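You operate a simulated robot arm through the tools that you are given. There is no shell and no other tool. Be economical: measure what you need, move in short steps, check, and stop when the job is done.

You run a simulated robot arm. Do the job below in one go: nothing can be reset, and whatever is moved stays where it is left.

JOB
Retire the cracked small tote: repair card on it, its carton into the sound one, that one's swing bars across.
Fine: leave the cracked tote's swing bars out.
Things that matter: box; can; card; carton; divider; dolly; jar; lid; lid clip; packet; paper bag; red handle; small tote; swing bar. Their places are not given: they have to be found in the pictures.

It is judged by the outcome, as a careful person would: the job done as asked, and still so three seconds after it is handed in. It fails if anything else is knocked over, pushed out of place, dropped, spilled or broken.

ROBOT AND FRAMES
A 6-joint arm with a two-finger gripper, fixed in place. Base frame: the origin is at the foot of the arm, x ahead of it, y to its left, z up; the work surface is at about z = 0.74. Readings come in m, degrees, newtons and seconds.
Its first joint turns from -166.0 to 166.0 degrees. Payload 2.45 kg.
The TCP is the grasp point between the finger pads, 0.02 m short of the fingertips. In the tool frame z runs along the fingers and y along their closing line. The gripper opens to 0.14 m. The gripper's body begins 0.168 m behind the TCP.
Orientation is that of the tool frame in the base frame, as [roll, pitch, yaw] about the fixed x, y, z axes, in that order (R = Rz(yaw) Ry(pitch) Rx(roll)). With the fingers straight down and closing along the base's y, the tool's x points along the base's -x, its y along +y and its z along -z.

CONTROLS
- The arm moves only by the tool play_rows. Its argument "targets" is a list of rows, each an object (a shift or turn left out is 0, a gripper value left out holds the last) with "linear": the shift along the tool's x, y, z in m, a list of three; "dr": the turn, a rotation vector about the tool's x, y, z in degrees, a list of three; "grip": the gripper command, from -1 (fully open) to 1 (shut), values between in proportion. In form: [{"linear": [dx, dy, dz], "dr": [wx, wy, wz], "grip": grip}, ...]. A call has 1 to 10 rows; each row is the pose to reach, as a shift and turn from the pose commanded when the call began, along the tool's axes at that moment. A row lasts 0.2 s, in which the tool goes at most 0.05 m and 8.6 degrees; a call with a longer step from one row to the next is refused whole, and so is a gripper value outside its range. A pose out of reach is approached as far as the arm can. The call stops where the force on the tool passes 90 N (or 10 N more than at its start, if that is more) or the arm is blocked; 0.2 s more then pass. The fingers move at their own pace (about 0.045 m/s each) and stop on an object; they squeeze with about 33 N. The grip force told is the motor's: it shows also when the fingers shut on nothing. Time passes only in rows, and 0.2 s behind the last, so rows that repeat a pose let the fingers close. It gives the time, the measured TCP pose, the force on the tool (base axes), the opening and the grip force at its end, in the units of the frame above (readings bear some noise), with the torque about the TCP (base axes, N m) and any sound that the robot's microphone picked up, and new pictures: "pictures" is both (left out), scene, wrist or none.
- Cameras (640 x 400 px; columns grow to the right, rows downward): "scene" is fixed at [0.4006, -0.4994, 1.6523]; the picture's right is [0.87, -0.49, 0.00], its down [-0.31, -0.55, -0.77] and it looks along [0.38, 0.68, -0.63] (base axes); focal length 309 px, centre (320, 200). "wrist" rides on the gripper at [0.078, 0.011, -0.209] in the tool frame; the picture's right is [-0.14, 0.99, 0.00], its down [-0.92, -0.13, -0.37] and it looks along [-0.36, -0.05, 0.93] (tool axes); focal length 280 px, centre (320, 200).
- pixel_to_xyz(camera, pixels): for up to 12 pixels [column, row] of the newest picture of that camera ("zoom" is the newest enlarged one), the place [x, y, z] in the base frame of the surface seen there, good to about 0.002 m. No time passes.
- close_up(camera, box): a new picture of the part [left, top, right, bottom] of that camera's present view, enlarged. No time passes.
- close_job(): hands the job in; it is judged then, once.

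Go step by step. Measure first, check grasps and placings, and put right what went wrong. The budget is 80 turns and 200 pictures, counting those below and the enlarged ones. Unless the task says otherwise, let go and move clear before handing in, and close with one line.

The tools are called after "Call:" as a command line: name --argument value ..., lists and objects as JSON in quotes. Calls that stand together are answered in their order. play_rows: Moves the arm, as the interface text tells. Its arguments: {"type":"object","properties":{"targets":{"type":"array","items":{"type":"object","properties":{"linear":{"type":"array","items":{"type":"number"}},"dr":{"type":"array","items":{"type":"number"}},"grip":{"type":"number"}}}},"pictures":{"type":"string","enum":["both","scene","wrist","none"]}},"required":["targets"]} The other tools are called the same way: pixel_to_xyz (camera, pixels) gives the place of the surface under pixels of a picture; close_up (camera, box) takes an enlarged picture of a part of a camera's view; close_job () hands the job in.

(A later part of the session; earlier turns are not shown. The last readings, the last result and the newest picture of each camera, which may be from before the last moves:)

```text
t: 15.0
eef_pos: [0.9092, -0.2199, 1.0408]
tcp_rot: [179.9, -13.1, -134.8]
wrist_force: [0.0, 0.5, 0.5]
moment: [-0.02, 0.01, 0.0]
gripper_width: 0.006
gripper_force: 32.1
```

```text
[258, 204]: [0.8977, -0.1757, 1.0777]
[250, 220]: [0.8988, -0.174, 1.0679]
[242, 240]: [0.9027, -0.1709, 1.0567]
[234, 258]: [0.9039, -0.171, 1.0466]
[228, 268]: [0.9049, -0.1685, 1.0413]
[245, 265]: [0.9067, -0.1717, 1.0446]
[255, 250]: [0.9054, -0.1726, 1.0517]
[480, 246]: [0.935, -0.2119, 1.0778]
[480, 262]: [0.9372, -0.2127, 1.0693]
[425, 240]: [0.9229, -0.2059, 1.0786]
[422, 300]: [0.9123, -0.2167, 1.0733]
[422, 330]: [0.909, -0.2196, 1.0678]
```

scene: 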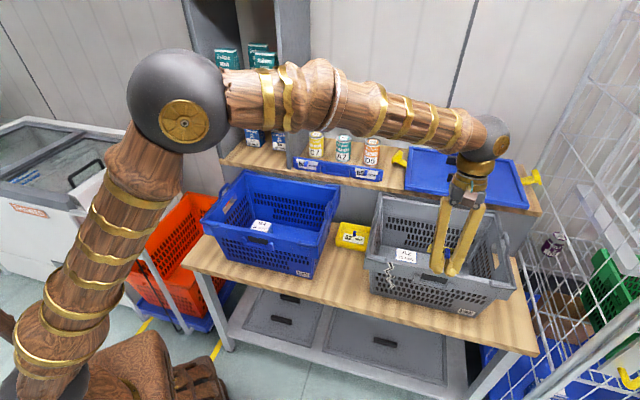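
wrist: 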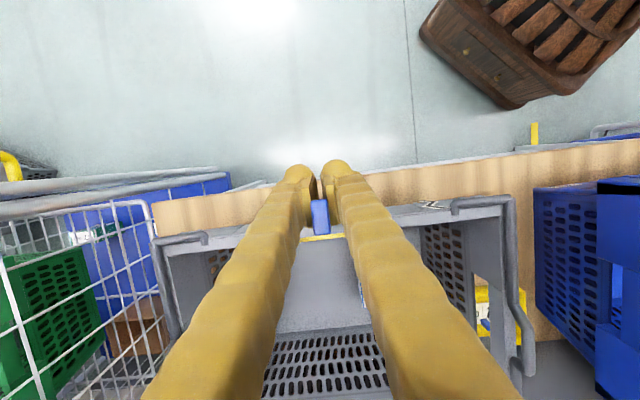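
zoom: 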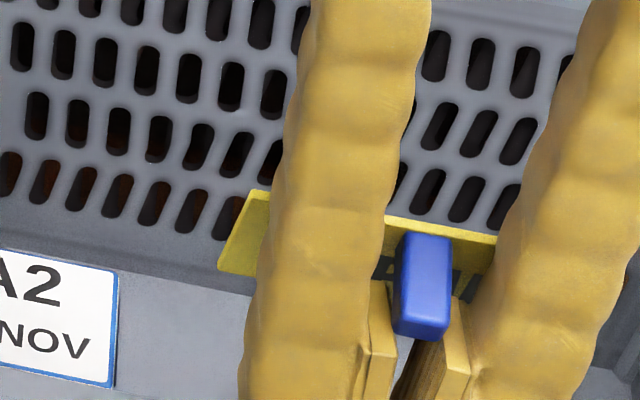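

The face still leans 15.6° (bottom inward). I'll tilt 15° more, then zoom the bracket again for precise slot depths.

Call:
play_rows --targets '[{"linear": [0, 0, 0], "dr": [0, 7.5, 0]}, {"linear": [0, 0, 0], "dr": [0, 15, 0]}, {"linear": [0, 0, 0], "dr": [0, 15, 0]}]' --pictures "scene"

Call:
close_up --camera "scene" --box '[405, 225, 469, 265]'

Call:
pixel_to_xyz --camera "zoom" --pixels '[[258, 204], [250, 220], [242, 240], [245, 255], [234, 270], [228, 280], [480, 246], [470, 262], [425, 240], [422, 300], [422, 330], [245, 275]]'

Call:
close_up --camera "scene" --box '[405, 262, 461, 297]'

Call:
pixel_to_xyz --camera "zoom" --pixels '[[125, 142], [128, 155], [140, 165], [160, 168], [175, 172], [500, 246], [535, 232], [320, 110], [320, 130], [320, 235], [320, 255], [320, 268]]'

```text
t: 15.8
eef_pos: [0.9086, -0.2207, 1.0406]
tcp_rot: [180.0, -28.1, -134.9]
wrist_force: [0.3, -0.3, -0.1]
moment: [-0.02, -0.03, -0.01]
gripper_width: 0.0059
gripper_force: 32.5
```

scene: 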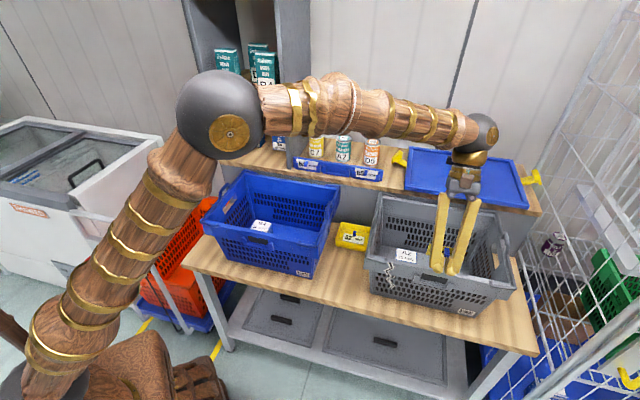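

```text
10.00 times, centred on (437, 245) of scene
```

zoom: 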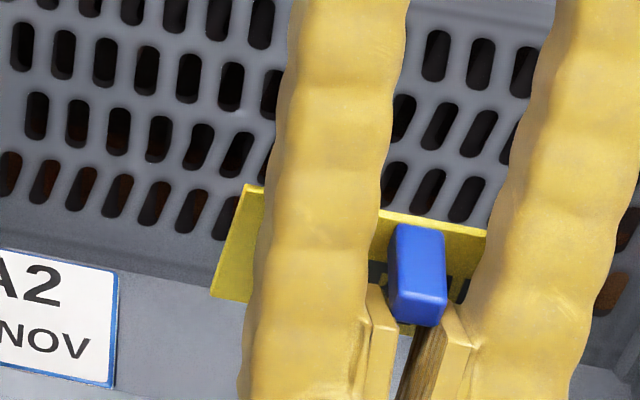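

```text
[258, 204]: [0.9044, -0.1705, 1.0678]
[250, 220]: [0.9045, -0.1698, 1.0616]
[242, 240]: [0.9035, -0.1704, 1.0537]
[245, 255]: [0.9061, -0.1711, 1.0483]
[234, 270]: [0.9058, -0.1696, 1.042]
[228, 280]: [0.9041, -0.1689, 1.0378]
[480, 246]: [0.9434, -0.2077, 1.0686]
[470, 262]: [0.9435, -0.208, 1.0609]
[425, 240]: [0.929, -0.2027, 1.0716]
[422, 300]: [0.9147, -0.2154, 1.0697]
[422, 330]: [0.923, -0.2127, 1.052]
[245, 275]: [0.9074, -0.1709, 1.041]
```

```text
11.43 times, centred on (433, 280) of scene
```

zoom: 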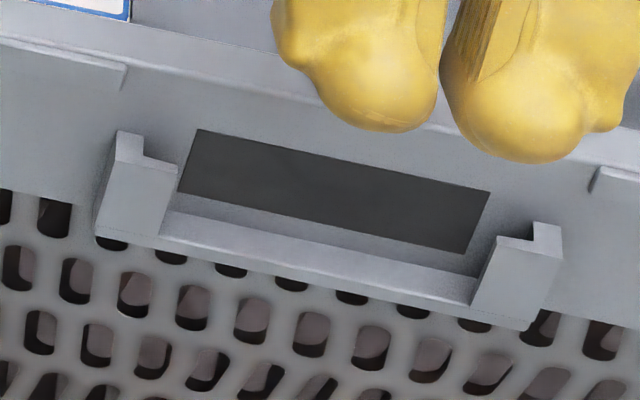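

```text
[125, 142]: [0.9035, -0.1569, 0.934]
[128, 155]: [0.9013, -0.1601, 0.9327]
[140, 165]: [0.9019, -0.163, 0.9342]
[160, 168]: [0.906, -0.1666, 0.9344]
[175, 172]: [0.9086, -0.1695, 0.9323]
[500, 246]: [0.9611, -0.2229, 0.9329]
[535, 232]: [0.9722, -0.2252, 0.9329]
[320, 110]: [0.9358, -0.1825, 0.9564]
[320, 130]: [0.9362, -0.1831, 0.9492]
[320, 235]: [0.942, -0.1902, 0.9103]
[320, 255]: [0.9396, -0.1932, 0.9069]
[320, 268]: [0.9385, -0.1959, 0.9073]
```

The card is now vertical with its face at n≈0.5197; the slot spans about 0.5255–0.532. I'll shift +7.8 mm inward and come down to just above the rim.

Call:
play_rows --targets '[{"linear": [-0.0069, 0, -0.0037]}, {"linear": [-0.021, 0, 0.0228]}, {"linear": [-0.0351, 0, 0.0493]}, {"linear": [-0.0351, 0, 0.0493]}, {"linear": [-0.0351, 0, 0.0493]}]'

Call:
close_up --camera "scene" --box '[401, 250, 465, 290]'

Call:
pixel_to_xyz --camera "zoom" --pixels '[[250, 130], [235, 160], [228, 185], [225, 200], [480, 180], [470, 200], [425, 170], [422, 240], [150, 290], [540, 370], [350, 280], [200, 210]]'

```text
t: 17.0
eef_pos: [0.9143, -0.2151, 0.9794]
tcp_rot: [180.0, -28.0, -134.9]
wrist_force: [-0.1, 0.7, -0.5]
moment: [0.03, 0.01, 0.04]
gripper_width: 0.0059
gripper_force: 32.0
```

scene: 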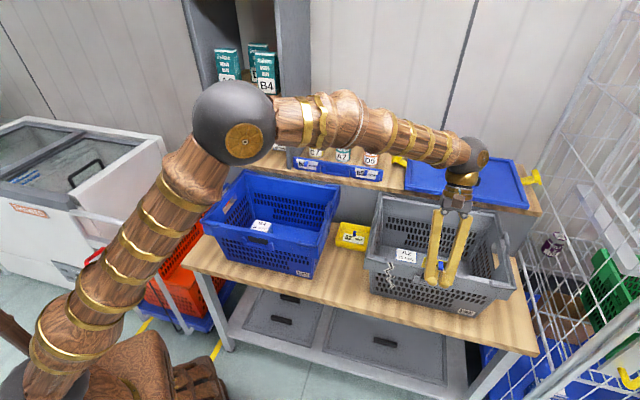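
wrist: 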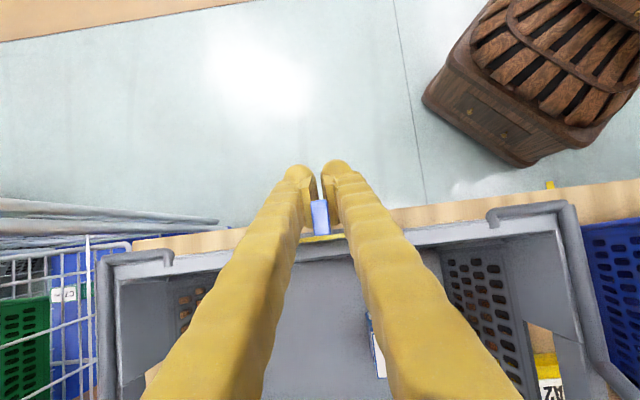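

```text
10.00 times, centred on (433, 270) of scene
```

zoom: 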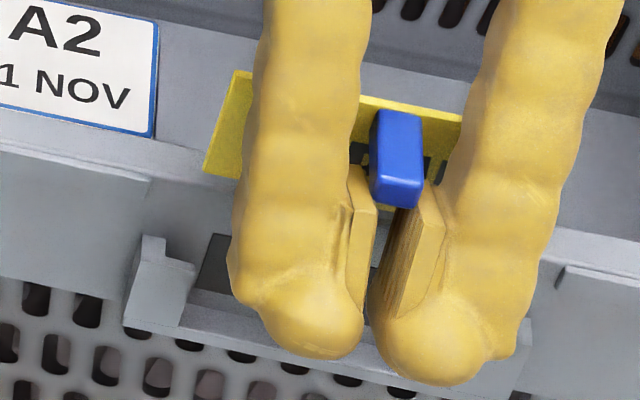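

```text
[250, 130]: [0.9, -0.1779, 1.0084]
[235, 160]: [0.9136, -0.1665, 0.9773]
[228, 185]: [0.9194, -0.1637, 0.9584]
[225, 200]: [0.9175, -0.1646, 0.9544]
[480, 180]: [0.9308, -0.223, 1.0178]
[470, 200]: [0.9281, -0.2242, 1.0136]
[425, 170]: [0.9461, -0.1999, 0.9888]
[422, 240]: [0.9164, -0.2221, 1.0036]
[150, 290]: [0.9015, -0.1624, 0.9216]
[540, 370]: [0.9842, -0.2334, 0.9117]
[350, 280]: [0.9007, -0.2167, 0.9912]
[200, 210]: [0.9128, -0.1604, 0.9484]
```

Card hangs just above the rim; measuring its visible left face and right part at this height.

Call:
pixel_to_xyz --camera "zoom" --pixels '[[242, 80], [238, 100], [230, 120], [225, 140], [222, 160], [210, 170], [450, 125], [445, 150], [235, 170], [190, 175], [200, 195], [560, 270]]'

```text
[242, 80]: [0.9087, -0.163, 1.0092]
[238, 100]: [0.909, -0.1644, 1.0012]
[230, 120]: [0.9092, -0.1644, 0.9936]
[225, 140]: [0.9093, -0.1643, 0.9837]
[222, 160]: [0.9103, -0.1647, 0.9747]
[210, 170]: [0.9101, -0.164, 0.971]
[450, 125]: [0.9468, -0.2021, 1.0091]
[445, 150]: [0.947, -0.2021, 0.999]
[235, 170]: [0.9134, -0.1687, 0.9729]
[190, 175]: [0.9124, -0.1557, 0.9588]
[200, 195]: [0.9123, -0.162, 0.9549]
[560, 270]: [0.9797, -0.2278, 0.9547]
```

Card face is vertical at n≈0.527, rim front at ~0.531: clear. Descending 2.5 cm past the rim and checking force.

Call:
play_rows --targets '[{"linear": [-0.0047, 0, 0.0088]}, {"linear": [-0.0094, 0, 0.0176]}, {"linear": [-0.0118, 0, 0.022]}, {"linear": [-0.0118, 0, 0.022]}]' --pictures "scene"

Call:
close_up --camera "scene" --box '[401, 255, 465, 295]'

```text
t: 18.0
eef_pos: [0.9155, -0.2159, 0.9555]
tcp_rot: [179.9, -28.0, -134.9]
wrist_force: [-0.2, 0.5, -0.1]
moment: [-0.01, -0.03, 0.0]
gripper_width: 0.0061
gripper_force: 32.2
```

scene: 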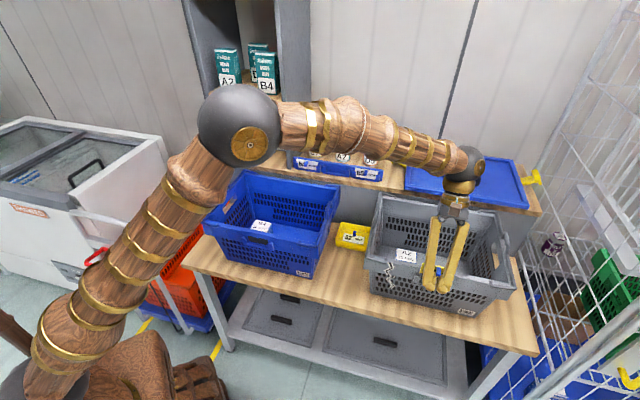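

```text
10.00 times, centred on (433, 275) of scene
```

zoom: 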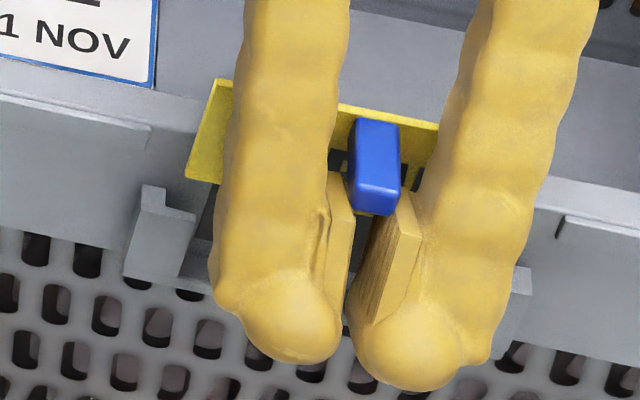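

No contact; the bottom edge is past the rim. Lowering 1.7 cm to enter the lips.

Call:
play_rows --targets '[{"linear": [-0.0028, 0, 0.0053]}, {"linear": [-0.0056, 0, 0.0106]}, {"linear": [-0.008, 0, 0.015]}, {"linear": [-0.008, 0, 0.015]}]' --pictures "scene"

Call:
close_up --camera "scene" --box '[401, 255, 465, 295]'

```text
t: 19.0
eef_pos: [0.9148, -0.2143, 0.9386]
tcp_rot: [-180.0, -28.0, -134.8]
wrist_force: [-0.3, -0.7, -0.4]
moment: [0.01, 0.02, -0.02]
gripper_width: 0.006
gripper_force: 31.8
```

scene: 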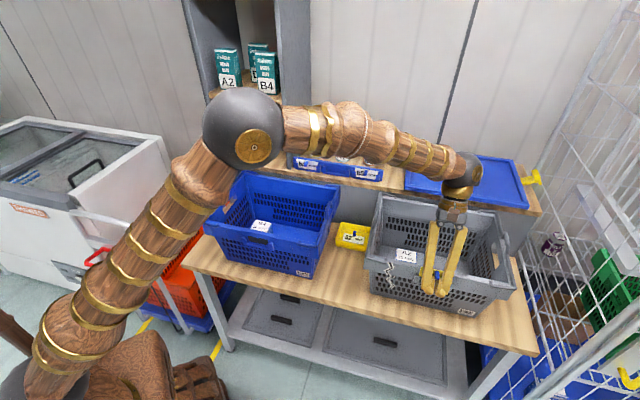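

```text
10.00 times, centred on (433, 275) of scene
```

zoom: 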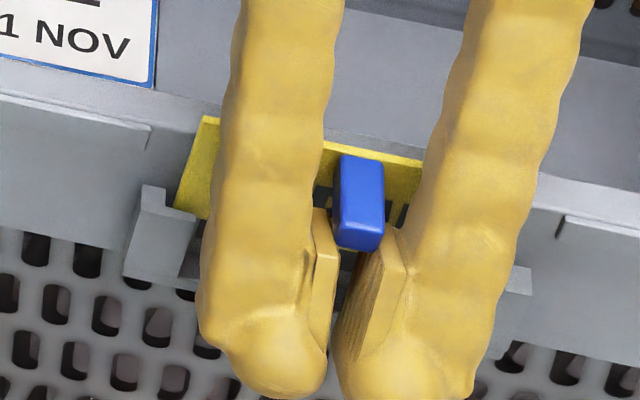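

The card appears tucked behind the left lip (175–197,210) with no force. Lowering another 1.9 cm to seat.

Call:
play_rows --targets '[{"linear": [-0.0028, 0, 0.0053]}, {"linear": [-0.0056, 0, 0.0106]}, {"linear": [-0.0089, 0, 0.0168]}, {"linear": [-0.0089, 0, 0.0168]}]' --pictures "scene"

Call:
close_up --camera "scene" --box '[401, 255, 465, 295]'

```text
t: 20.0
eef_pos: [0.9163, -0.2143, 0.9201]
tcp_rot: [179.9, -28.0, -134.9]
wrist_force: [-1.3, -2.4, 1.5]
moment: [0.15, -0.08, -0.07]
gripper_width: 0.006
gripper_force: 32.3
```

scene: 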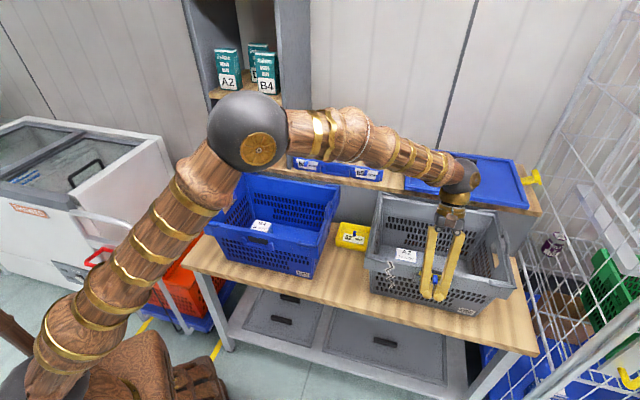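

```text
10.00 times, centred on (433, 275) of scene
```

zoom: 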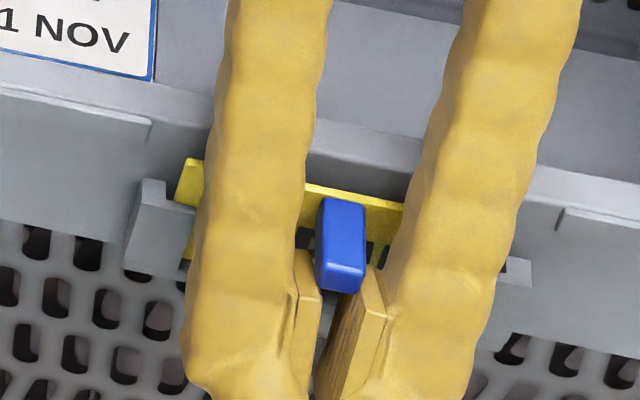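

The card is behind both lips and seated (slight contact force). Opening a little and backing straight out, then up.

Call:
play_rows --targets '[{"linear": [0, 0, 0], "grip": 0.5}, {"linear": [0, 0, 0], "grip": 0.5}, {"linear": [0, 0, 0], "grip": 0.5}, {"linear": [0.0176, 0, 0.0094], "grip": 0.5}, {"linear": [0.0353, 0, 0.0188], "grip": 0.5}, {"linear": [0.053, 0, 0.0283]}, {"linear": [0.0718, 0, -0.007]}, {"linear": [0.0906, 0, -0.0423]}, {"linear": [0.109, 0, -0.0776]}]' --pictures "scene"

Call:
close_up --camera "scene" --box '[385, 245, 481, 305]'

```text
t: 22.0
eef_pos: [0.8722, -0.2573, 1.04]
tcp_rot: [179.8, -28.1, -135.0]
wrist_force: [-0.3, 0.5, -0.9]
moment: [-0.04, 0.04, 0.0]
gripper_width: 0.0353
gripper_force: 0.1
```

scene: 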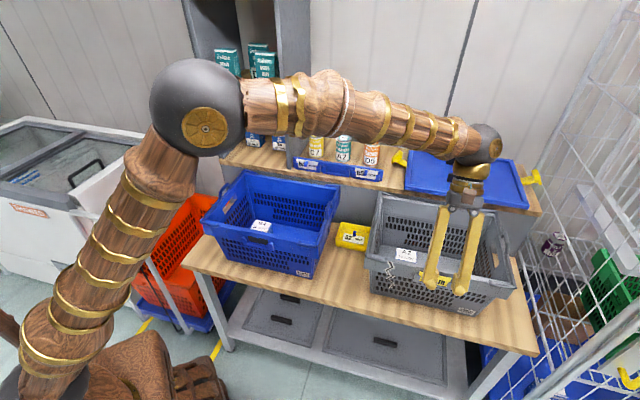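

```text
6.67 times, centred on (433, 275) of scene
```

zoom: 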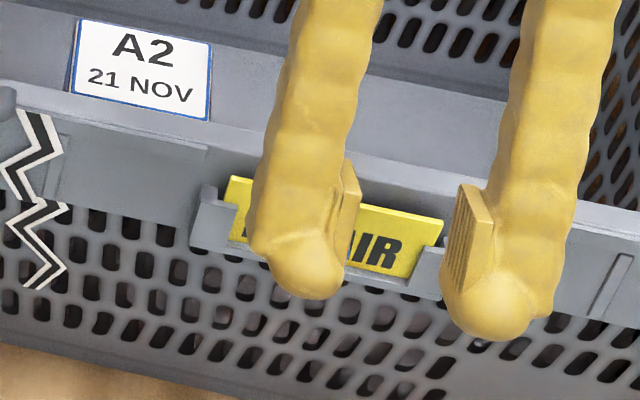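

REPAIR card is seated in the cracked tote's bracket. Next, carton A2: I measure its top corners and the tote's floor and walls.

Call:
pixel_to_xyz --camera "zoom" --pixels '[[82, 22], [208, 46], [205, 117], [74, 90], [140, 70], [230, 110], [30, 50], [240, 60]]'

Call:
pixel_to_xyz --camera "scene" --pixels '[[262, 218], [248, 226], [270, 231], [290, 225], [252, 219], [271, 223], [300, 240], [232, 235]]'

```text
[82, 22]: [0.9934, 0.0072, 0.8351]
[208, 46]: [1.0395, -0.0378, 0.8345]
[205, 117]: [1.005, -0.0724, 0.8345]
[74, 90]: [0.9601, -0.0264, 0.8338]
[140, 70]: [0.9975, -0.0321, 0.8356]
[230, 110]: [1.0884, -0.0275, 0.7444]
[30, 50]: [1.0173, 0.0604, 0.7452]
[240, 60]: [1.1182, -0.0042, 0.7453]
```

```text
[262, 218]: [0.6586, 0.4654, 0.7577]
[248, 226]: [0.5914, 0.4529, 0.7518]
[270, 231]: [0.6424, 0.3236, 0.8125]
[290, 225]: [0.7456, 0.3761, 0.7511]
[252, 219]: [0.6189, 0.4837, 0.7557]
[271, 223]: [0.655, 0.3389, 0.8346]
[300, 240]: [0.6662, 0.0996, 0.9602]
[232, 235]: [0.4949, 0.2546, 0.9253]
```

Carton A2 top is 0.064 (lateral) × 0.049, centre n 0.684, d 0.730, z 0.745–0.835. I'll straighten the tool and hover above it at z≈1.06.

Call:
play_rows --targets '[{"linear": [0.0, 0.0, -0.03], "dr": [0, -4, 0], "grip": -0.2}, {"linear": [-0.035, 0.012, -0.0475], "dr": [0, -8, 0]}, {"linear": [-0.07, 0.023, -0.065], "dr": [0, -12, 0]}, {"linear": [-0.105, 0.035, -0.0825], "dr": [0, -16, 0]}, {"linear": [-0.14, 0.046, -0.1], "dr": [0, -20, 0]}, {"linear": [-0.175, 0.058, -0.1175], "dr": [0, -24, 0]}, {"linear": [-0.2102, 0.069, -0.1349], "dr": [0, -28, 0]}, {"linear": [-0.2102, 0.069, -0.1349], "dr": [0, -28, 0]}]'

```text
t: 23.8
eef_pos: [0.9982, -0.0314, 1.0595]
tcp_rot: [179.9, 0.0, -135.0]
wrist_force: [0.3, -0.5, 0.3]
moment: [-0.02, 0.0, 0.01]
gripper_width: 0.084
gripper_force: 0.1
```

scene: 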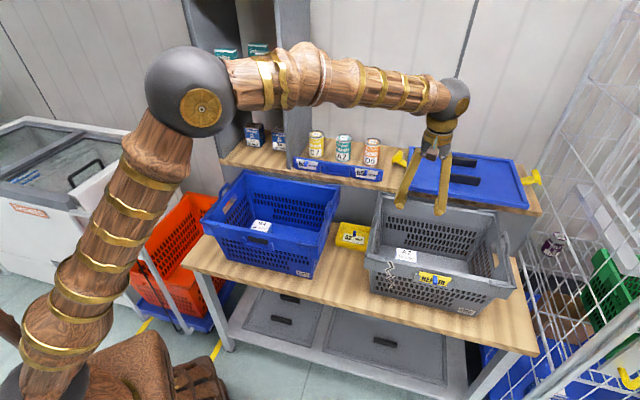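
wrist: 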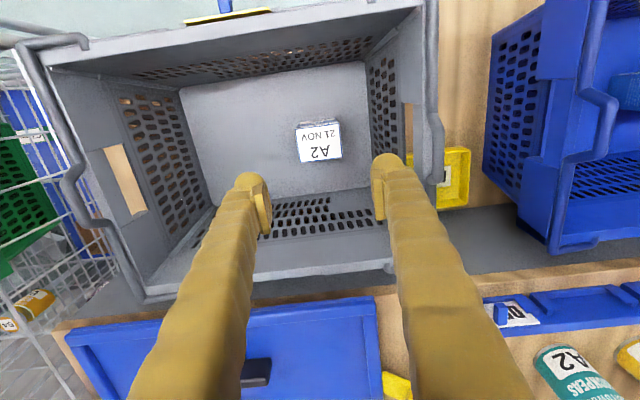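

Good view of the carton at (320,143) between the fingers; check the clearance to the left wall at the floor edge before descending.

Call:
pixel_to_xyz --camera "wrist" --pixels '[[366, 150], [376, 150], [386, 150], [299, 143], [340, 140], [320, 122], [320, 164], [407, 130]]'

```text
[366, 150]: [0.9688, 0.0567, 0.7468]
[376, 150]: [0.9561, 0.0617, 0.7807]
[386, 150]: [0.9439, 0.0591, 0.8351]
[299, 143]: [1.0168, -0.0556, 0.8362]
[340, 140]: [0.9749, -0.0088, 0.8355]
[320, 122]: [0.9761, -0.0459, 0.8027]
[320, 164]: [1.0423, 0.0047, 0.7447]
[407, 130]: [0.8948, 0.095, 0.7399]
```

Plenty of clearance (wall at d≈0.64). Descending to z≈0.80 in two stages.

Call:
play_rows --targets '[{"linear": [0, -0.001, 0.04]}, {"linear": [0, -0.001, 0.08]}, {"linear": [0, -0.001, 0.12]}, {"linear": [0, -0.001, 0.16]}, {"linear": [0, -0.001, 0.19]}, {"linear": [0, -0.001, 0.19]}]'

```text
t: 25.2
eef_pos: [1.0004, -0.0314, 0.8689]
tcp_rot: [179.9, 0.0, -134.9]
wrist_force: [0.0, 0.6, -0.1]
moment: [0.04, 0.02, 0.01]
gripper_width: 0.084
gripper_force: 0.1
```

scene: 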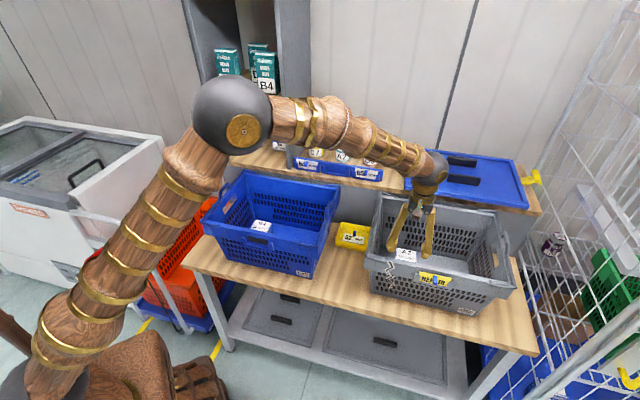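
wrist: 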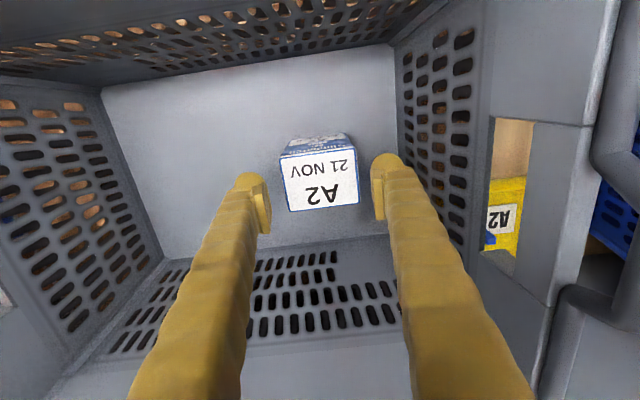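

Reached fine and the carton is centred (320,175). Down to z≈0.805 and close.

Call:
play_rows --targets '[{"linear": [0, 0, 0.03]}, {"linear": [0, 0, 0.055]}, {"linear": [0, 0, 0.063]}, {"linear": [0, 0, 0.063], "grip": 1}, {"linear": [0, 0, 0.063], "grip": 1}, {"linear": [0, 0, 0.063], "grip": 1}, {"linear": [0, 0, 0.063], "grip": 1}]' --pictures "wrist"

```text
t: 26.8
eef_pos: [1.0003, -0.0323, 0.8056]
tcp_rot: [-180.0, 0.0, -134.9]
wrist_force: [-0.6, -0.1, -0.2]
moment: [0.02, 0.0, 0.02]
gripper_width: 0.0744
gripper_force: 32.5
```

wrist: 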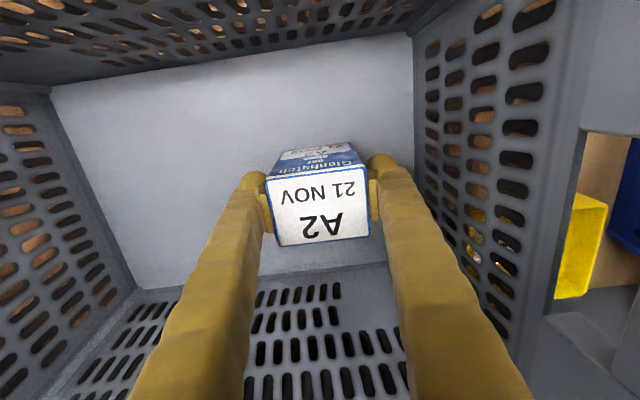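

Carton gripped (0.074 m). Lifting straight up 0.30 m.

Call:
play_rows --targets '[{"linear": [0, 0, -0.02], "grip": 1}, {"linear": [0, 0, -0.05]}, {"linear": [0, 0, -0.09]}, {"linear": [0, 0, -0.13]}, {"linear": [0, 0, -0.17]}, {"linear": [0, 0, -0.21]}, {"linear": [0, 0, -0.25]}, {"linear": [0, 0, -0.29]}, {"linear": [0, 0, -0.3]}]'

```text
t: 28.8
eef_pos: [1.0009, -0.0335, 1.1077]
tcp_rot: [-179.9, 0.0, -134.9]
wrist_force: [-0.3, 0.5, -2.7]
moment: [0.02, 0.06, -0.03]
gripper_width: 0.0743
gripper_force: 33.2
```

scene: 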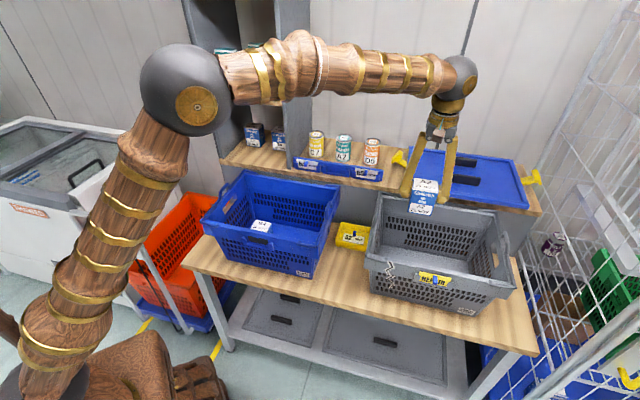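
wrist: 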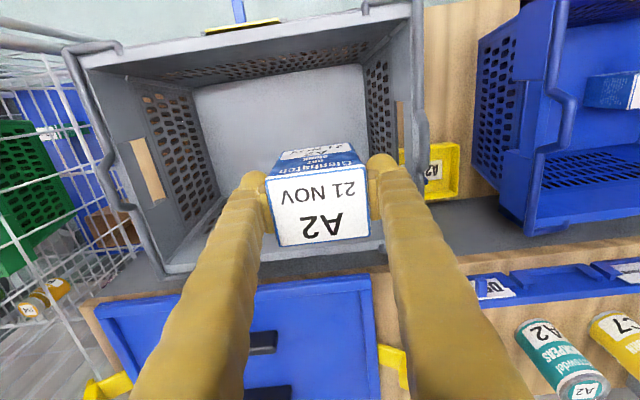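

Carried cleanly. Moving laterally 0.405 m (tool +y) over the blue tote.

Call:
play_rows --targets '[{"linear": [0, 0.03, 0], "grip": 1}, {"linear": [0, 0.07, 0]}, {"linear": [0, 0.112, 0]}, {"linear": [0, 0.156, 0]}, {"linear": [0, 0.2, 0]}, {"linear": [0, 0.244, 0]}, {"linear": [0, 0.288, 0]}, {"linear": [0, 0.332, 0]}, {"linear": [0, 0.374, 0]}, {"linear": [0, 0.405, 0]}]'

```text
t: 31.0
eef_pos: [0.7143, 0.2541, 1.1082]
tcp_rot: [-179.9, 0.0, -134.9]
wrist_force: [0.6, 0.5, -3.2]
moment: [0.02, 0.0, 0.01]
gripper_width: 0.0745
gripper_force: 32.7
```

scene: 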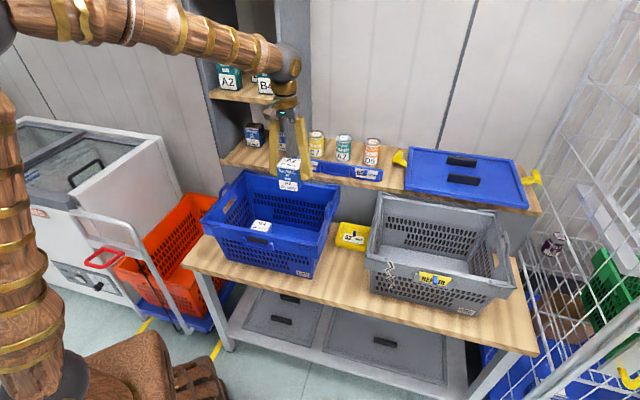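
wrist: 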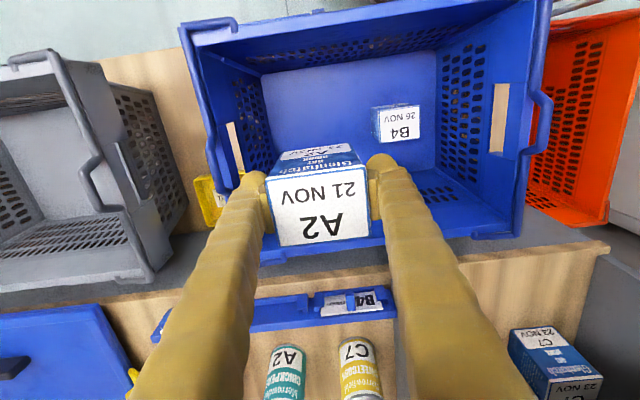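

Above the blue tote. Quick check of floor bounds and B4's side before lowering.

Call:
pixel_to_xyz --camera "wrist" --pixels '[[268, 110], [285, 140], [374, 112], [374, 130], [365, 150], [420, 130], [360, 60], [430, 180]]'

```text
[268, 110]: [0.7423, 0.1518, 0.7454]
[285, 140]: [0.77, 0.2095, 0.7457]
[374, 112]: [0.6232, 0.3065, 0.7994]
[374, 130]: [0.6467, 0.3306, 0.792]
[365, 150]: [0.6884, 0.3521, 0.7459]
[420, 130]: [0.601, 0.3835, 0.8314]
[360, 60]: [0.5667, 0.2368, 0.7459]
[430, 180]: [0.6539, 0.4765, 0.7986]
```

Clear on both sides. Lowering by 0.299 m.

Call:
play_rows --targets '[{"linear": [0, 0, 0.04], "grip": 1}, {"linear": [0, 0, 0.085]}, {"linear": [0, 0, 0.13]}, {"linear": [0, 0, 0.175]}, {"linear": [0, 0, 0.22]}, {"linear": [0, 0, 0.255]}, {"linear": [0, 0, 0.28]}, {"linear": [0, 0, 0.292]}, {"linear": [0, 0, 0.299]}, {"linear": [0, 0, 0.299]}]' --pictures "wrist"

```text
t: 33.2
eef_pos: [0.7139, 0.2532, 0.808]
tcp_rot: [179.9, 0.0, -135.0]
wrist_force: [-0.3, -0.5, -2.3]
moment: [-0.01, 0.02, 0.0]
gripper_width: 0.0747
gripper_force: 32.8
```

wrist: 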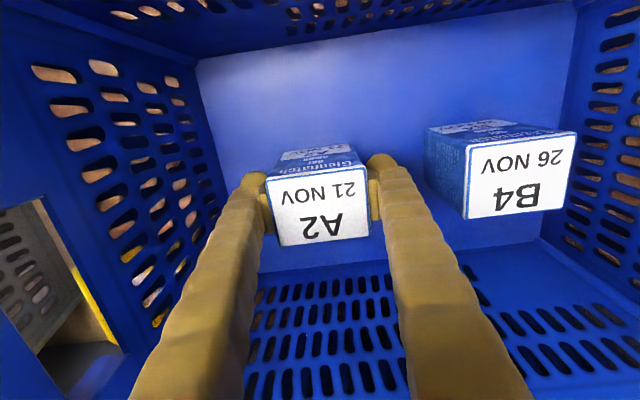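

Still carrying weight, about 2 mm above the floor. Lowering 2 mm more, opening moderately and rising.

Call:
play_rows --targets '[{"linear": [0, 0, 0.0015], "grip": 1}, {"linear": [0, 0, 0.0025], "grip": 1}, {"linear": [0, 0, 0.0025], "grip": -0.35}, {"linear": [0, 0, 0.0025], "grip": -0.35}, {"linear": [0, 0, 0.0025], "grip": -0.35}, {"linear": [0, 0, -0.04], "grip": -0.35}, {"linear": [0, 0, -0.085]}, {"linear": [0, 0, -0.13]}, {"linear": [0, 0, -0.175]}, {"linear": [0, 0, -0.22]}]'

```text
t: 35.4
eef_pos: [0.7137, 0.2537, 1.0275]
tcp_rot: [-180.0, -0.1, -134.8]
wrist_force: [-0.2, 0.4, 0.2]
moment: [-0.02, 0.02, -0.02]
gripper_width: 0.0941
gripper_force: 0.1
```

scene: 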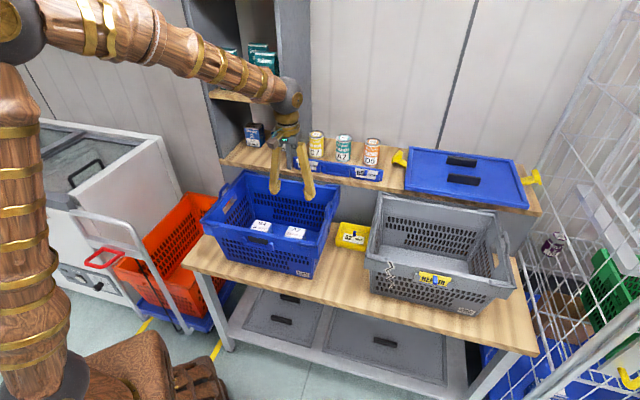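
wrist: 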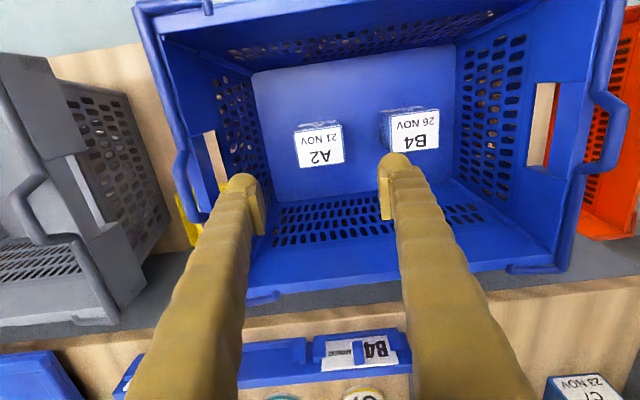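

Both cartons stand in the blue tote. Now I need the swing bars' geometry: rise for a full view from above and zoom on both ends.

Call:
play_rows --targets '[{"linear": [0.01, 0.0, -0.045]}, {"linear": [0.03, 0.02, -0.085]}, {"linear": [0.05, 0.04, -0.12]}, {"linear": [0.05, 0.05, -0.16]}, {"linear": [0.05, 0.05, -0.2]}, {"linear": [0.05, 0.05, -0.2]}]'

Call:
close_up --camera "wrist" --box '[160, 0, 400, 150]'

Call:
close_up --camera "scene" --box '[195, 160, 275, 240]'

Call:
close_up --camera "scene" --box '[285, 175, 365, 255]'

```text
t: 36.8
eef_pos: [0.644, 0.2525, 1.228]
tcp_rot: [180.0, 0.0, -134.9]
wrist_force: [0.7, 0.5, -0.5]
moment: [0.02, 0.02, -0.04]
gripper_width: 0.0946
gripper_force: 0.1
```

scene: 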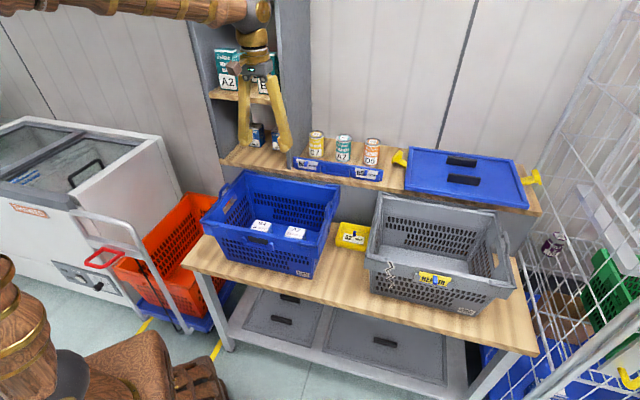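
wrist: 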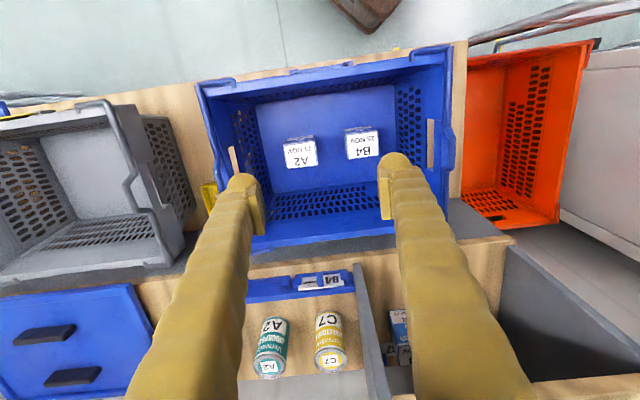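

```text
2.67 times, centred on (280, 75) of wrist
```

zoom: 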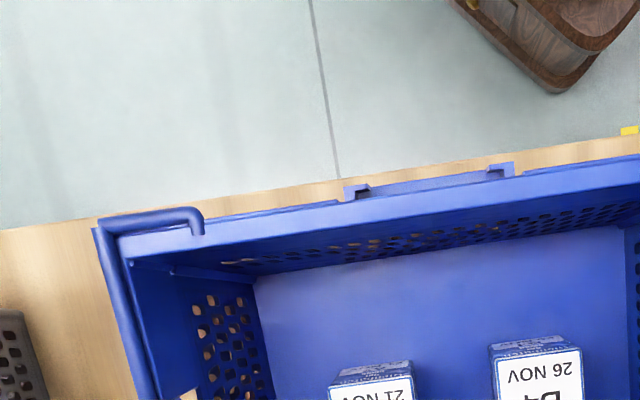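

```text
5.00 times, centred on (235, 200) of scene
```

zoom: 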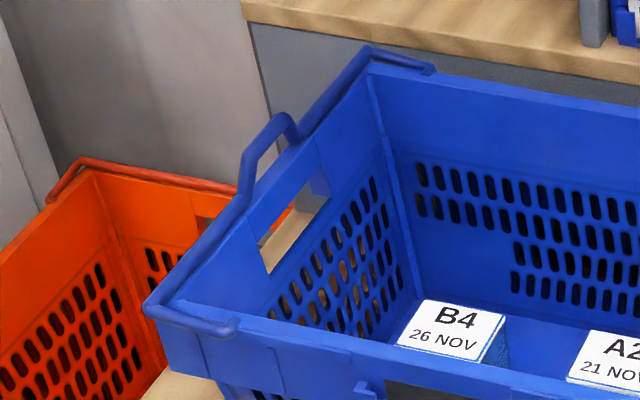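

```text
5.00 times, centred on (325, 215) of scene
```

zoom: 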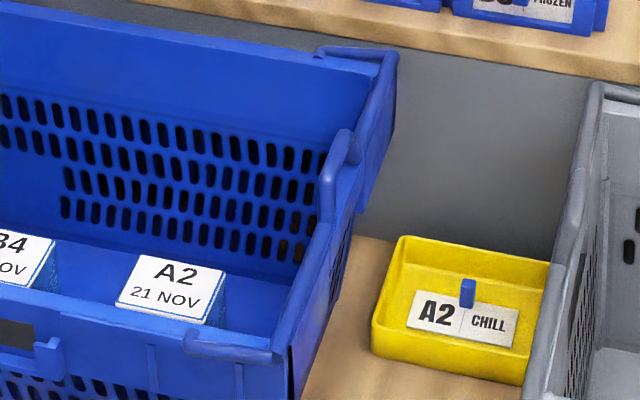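

Each bar lies along an end rim with a raised hump in the middle and arms reaching pivots on the long walls. Measuring bar, hump and pivot positions on both ends.

Call:
pixel_to_xyz --camera "zoom" --pixels '[[330, 52], [385, 52], [390, 75], [372, 120], [355, 150], [342, 138], [328, 165], [326, 205], [310, 250], [285, 325], [265, 352], [190, 345]]'

Call:
close_up --camera "scene" --box '[195, 160, 275, 240]'

Call:
pixel_to_xyz --camera "zoom" --pixels '[[428, 68], [370, 52], [330, 95], [300, 135], [283, 118], [262, 130], [247, 155], [242, 200], [215, 230], [155, 300], [190, 322], [235, 325]]'

Call:
close_up --camera "wrist" --box '[370, 30, 490, 210]'

Call:
close_up --camera "wrist" --box '[180, 60, 300, 240]'

```text
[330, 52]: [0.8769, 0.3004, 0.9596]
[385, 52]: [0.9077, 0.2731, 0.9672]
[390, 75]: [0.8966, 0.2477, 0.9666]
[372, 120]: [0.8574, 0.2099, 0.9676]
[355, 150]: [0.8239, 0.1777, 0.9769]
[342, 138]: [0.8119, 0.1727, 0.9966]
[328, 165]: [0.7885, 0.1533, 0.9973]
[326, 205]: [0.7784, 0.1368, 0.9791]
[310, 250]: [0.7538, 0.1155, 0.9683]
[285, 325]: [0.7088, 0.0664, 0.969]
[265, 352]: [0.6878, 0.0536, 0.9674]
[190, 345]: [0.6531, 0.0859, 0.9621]
```

```text
5.00 times, centred on (235, 200) of scene
```

zoom: 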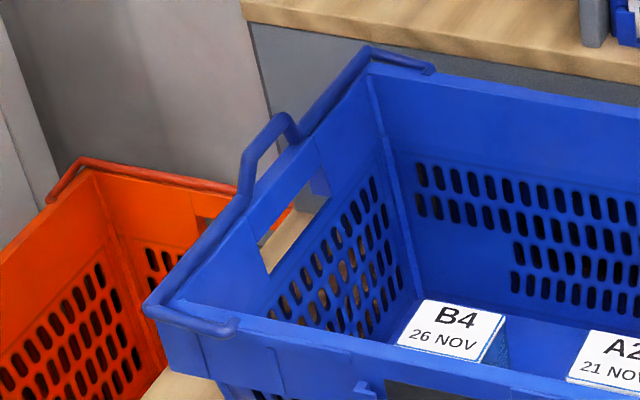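

```text
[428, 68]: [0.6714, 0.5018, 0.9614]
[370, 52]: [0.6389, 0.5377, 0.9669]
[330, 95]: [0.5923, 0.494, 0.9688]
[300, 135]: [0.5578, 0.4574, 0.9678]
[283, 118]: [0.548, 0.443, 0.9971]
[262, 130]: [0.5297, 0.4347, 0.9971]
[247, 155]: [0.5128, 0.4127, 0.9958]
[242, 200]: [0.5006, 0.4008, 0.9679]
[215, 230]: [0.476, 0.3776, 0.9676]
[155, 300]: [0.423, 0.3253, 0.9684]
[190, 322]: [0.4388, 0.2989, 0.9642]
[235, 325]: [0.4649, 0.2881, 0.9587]
```

```text
2.22 times, centred on (430, 120) of wrist
```

zoom: 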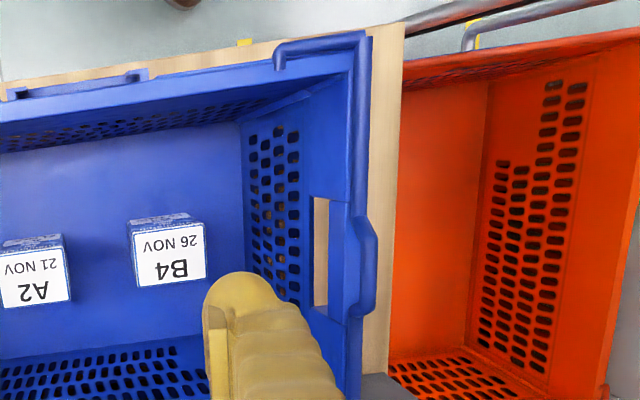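

```text
2.22 times, centred on (240, 150) of wrist
```

zoom: 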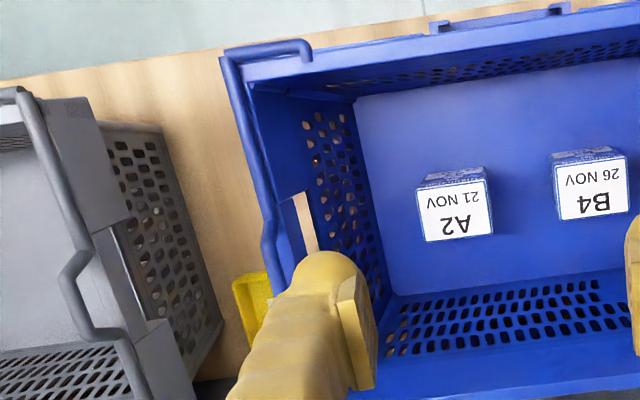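

Both bars: pivots at d≈0.402 / 0.122 (z≈0.958), bars at d≈0.455 / 0.070, humps rising to z≈0.997, spanning n 0.655–0.70. Plan: pinch each hump from above and trace the half-circle inward. First hover over the right hump.

Call:
play_rows --targets '[{"linear": [-0.01, -0.04, 0], "grip": 0.43}, {"linear": [-0.02, -0.08, 0]}, {"linear": [-0.03, -0.12, 0]}, {"linear": [-0.043, -0.16, 0.01]}, {"linear": [-0.043, -0.177, 0.05]}, {"linear": [-0.043, -0.177, 0.09]}, {"linear": [-0.043, -0.177, 0.13]}, {"linear": [-0.043, -0.177, 0.17]}, {"linear": [-0.043, -0.177, 0.17]}]'

Call:
close_up --camera "wrist" --box '[240, 120, 400, 220]'

Call:
close_up --camera "scene" --box '[285, 165, 365, 225]'

```text
t: 38.8
eef_pos: [0.7993, 0.1587, 1.0571]
tcp_rot: [-180.0, 0.0, -135.0]
wrist_force: [-0.2, -0.9, 0.6]
moment: [0.0, 0.0, -0.01]
gripper_width: 0.04
gripper_force: 0.1
```

scene: 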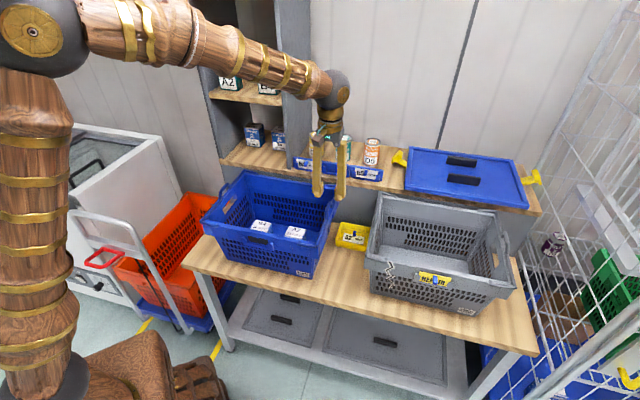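
wrist: 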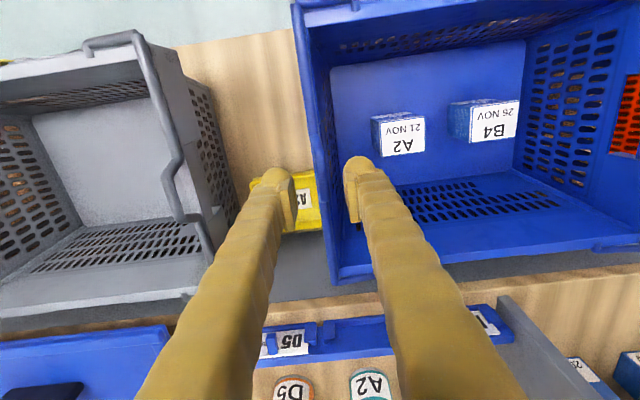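

```text
4.00 times, centred on (320, 170) of wrist
```

zoom: 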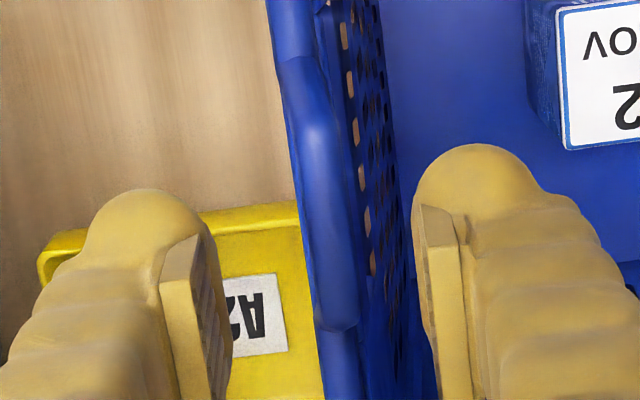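

```text
6.67 times, centred on (325, 195) of scene
```

zoom: 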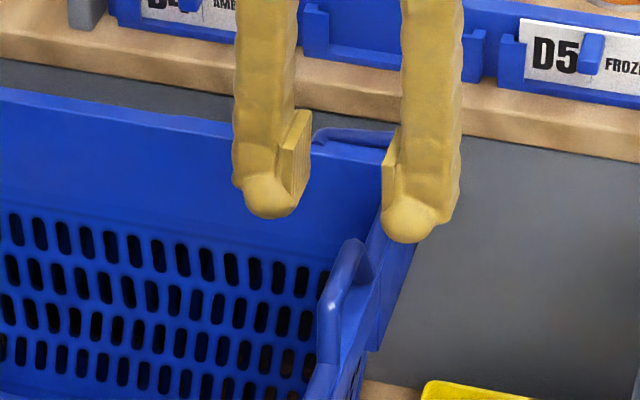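

The hump lies between the fingers in the wrist view (316–324,150–198). Measuring its top line exactly.

Call:
pixel_to_xyz --camera "wrist" --pixels '[[315, 148], [317, 155], [318, 162], [319, 170], [321, 178], [322, 186], [323, 194], [325, 206], [326, 214], [311, 136], [325, 178], [317, 178]]'

```text
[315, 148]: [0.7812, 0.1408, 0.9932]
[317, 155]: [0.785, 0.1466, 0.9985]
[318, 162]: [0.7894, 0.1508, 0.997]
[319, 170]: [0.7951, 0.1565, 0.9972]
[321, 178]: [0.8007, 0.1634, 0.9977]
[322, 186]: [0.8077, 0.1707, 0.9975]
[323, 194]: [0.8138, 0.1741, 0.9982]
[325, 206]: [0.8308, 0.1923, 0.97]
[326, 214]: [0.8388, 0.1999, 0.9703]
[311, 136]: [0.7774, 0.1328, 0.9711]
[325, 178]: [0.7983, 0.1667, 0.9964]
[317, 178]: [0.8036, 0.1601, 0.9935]
```

Hump top line at d=0.451, tube Ø≈1 cm, centre z≈0.9925, n centre 0.676. Descending and pinching.

Call:
play_rows --targets '[{"linear": [0.001, 0.002, 0.025]}, {"linear": [0.001, 0.002, 0.05]}, {"linear": [0.001, 0.002, 0.066]}, {"linear": [0.001, 0.002, 0.066], "grip": 1}, {"linear": [0.001, 0.002, 0.066], "grip": 1}, {"linear": [0.001, 0.002, 0.066], "grip": 1}]'

Call:
close_up --camera "scene" --box '[285, 175, 365, 235]'

Call:
close_up --camera "wrist" --box '[240, 100, 400, 240]'

```text
t: 40.2
eef_pos: [0.7952, 0.1601, 0.9915]
tcp_rot: [180.0, 0.0, -134.8]
wrist_force: [0.0, 2.2, -0.6]
moment: [0.02, -0.04, -0.17]
gripper_width: 0.0072
gripper_force: 29.6
```

scene: 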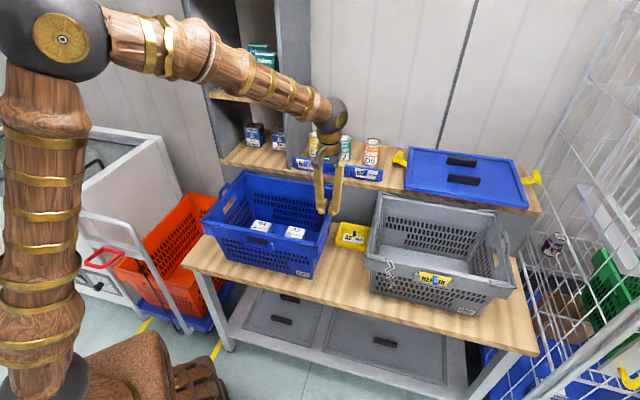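
wrist: 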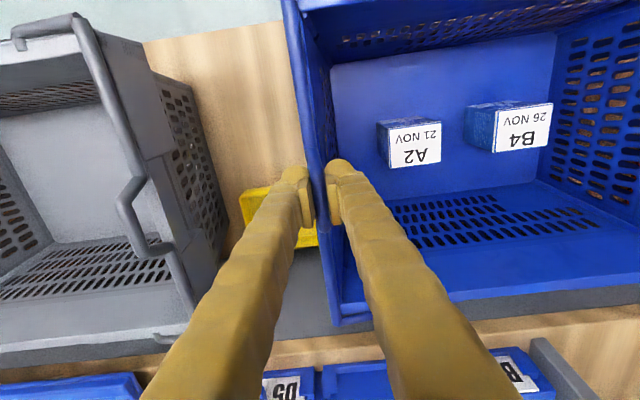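

```text
6.67 times, centred on (325, 205) of scene
```

zoom: 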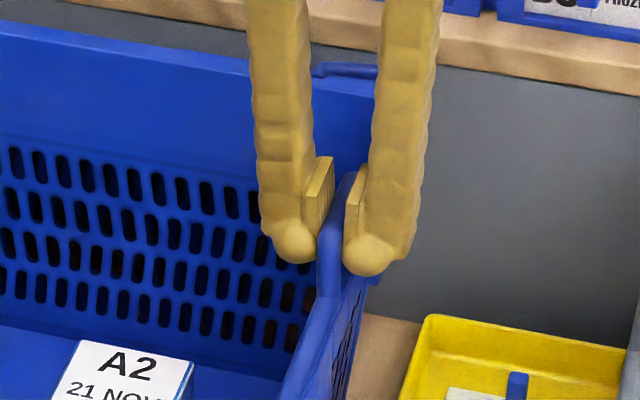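

```text
2.86 times, centred on (320, 170) of wrist
```

zoom: 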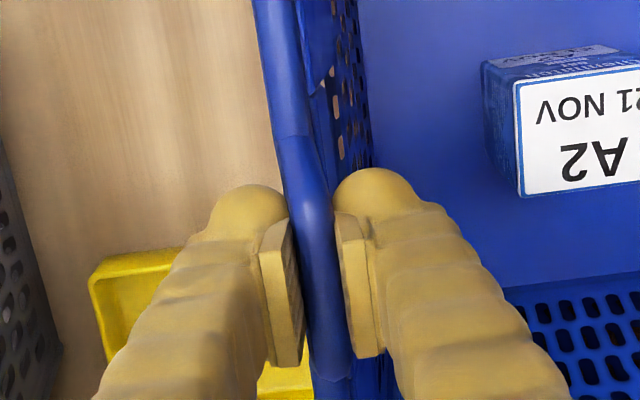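

Tube pinched (7 mm). Tracing the first 30° of the arc slowly and checking force.

Call:
play_rows --targets '[{"linear": [0, 0.0053, -0.0058], "grip": 1}, {"linear": [0, 0.011, -0.011]}, {"linear": [0, 0.0174, -0.0152]}, {"linear": [0, 0.0243, -0.0187]}, {"linear": [0, 0.0243, -0.0187]}]'

Call:
close_up --camera "scene" --box '[265, 165, 365, 255]'

```text
t: 41.4
eef_pos: [0.7783, 0.1759, 1.0095]
tcp_rot: [179.8, 0.1, -135.0]
wrist_force: [0.0, 1.8, -7.7]
moment: [-0.03, -0.25, -0.37]
gripper_width: 0.0073
gripper_force: 32.5
```

scene: 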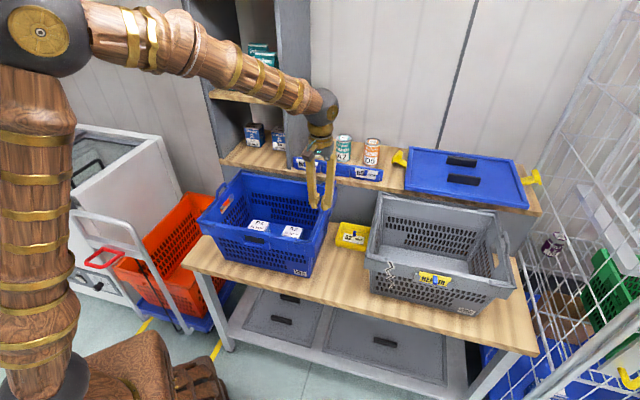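
wrist: 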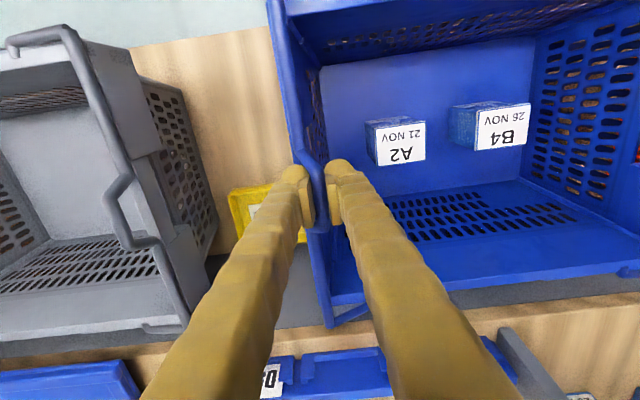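

```text
4.44 times, centred on (315, 210) of scene
```

zoom: 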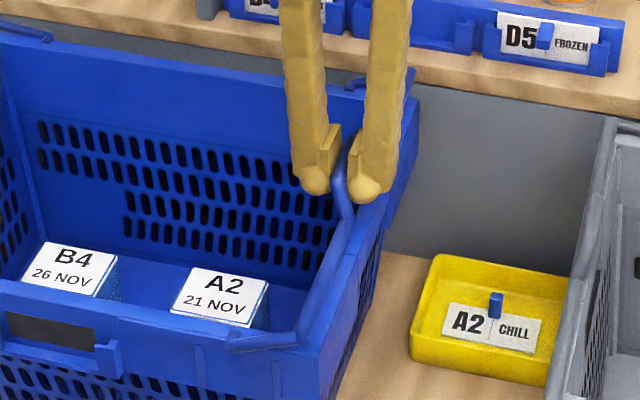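

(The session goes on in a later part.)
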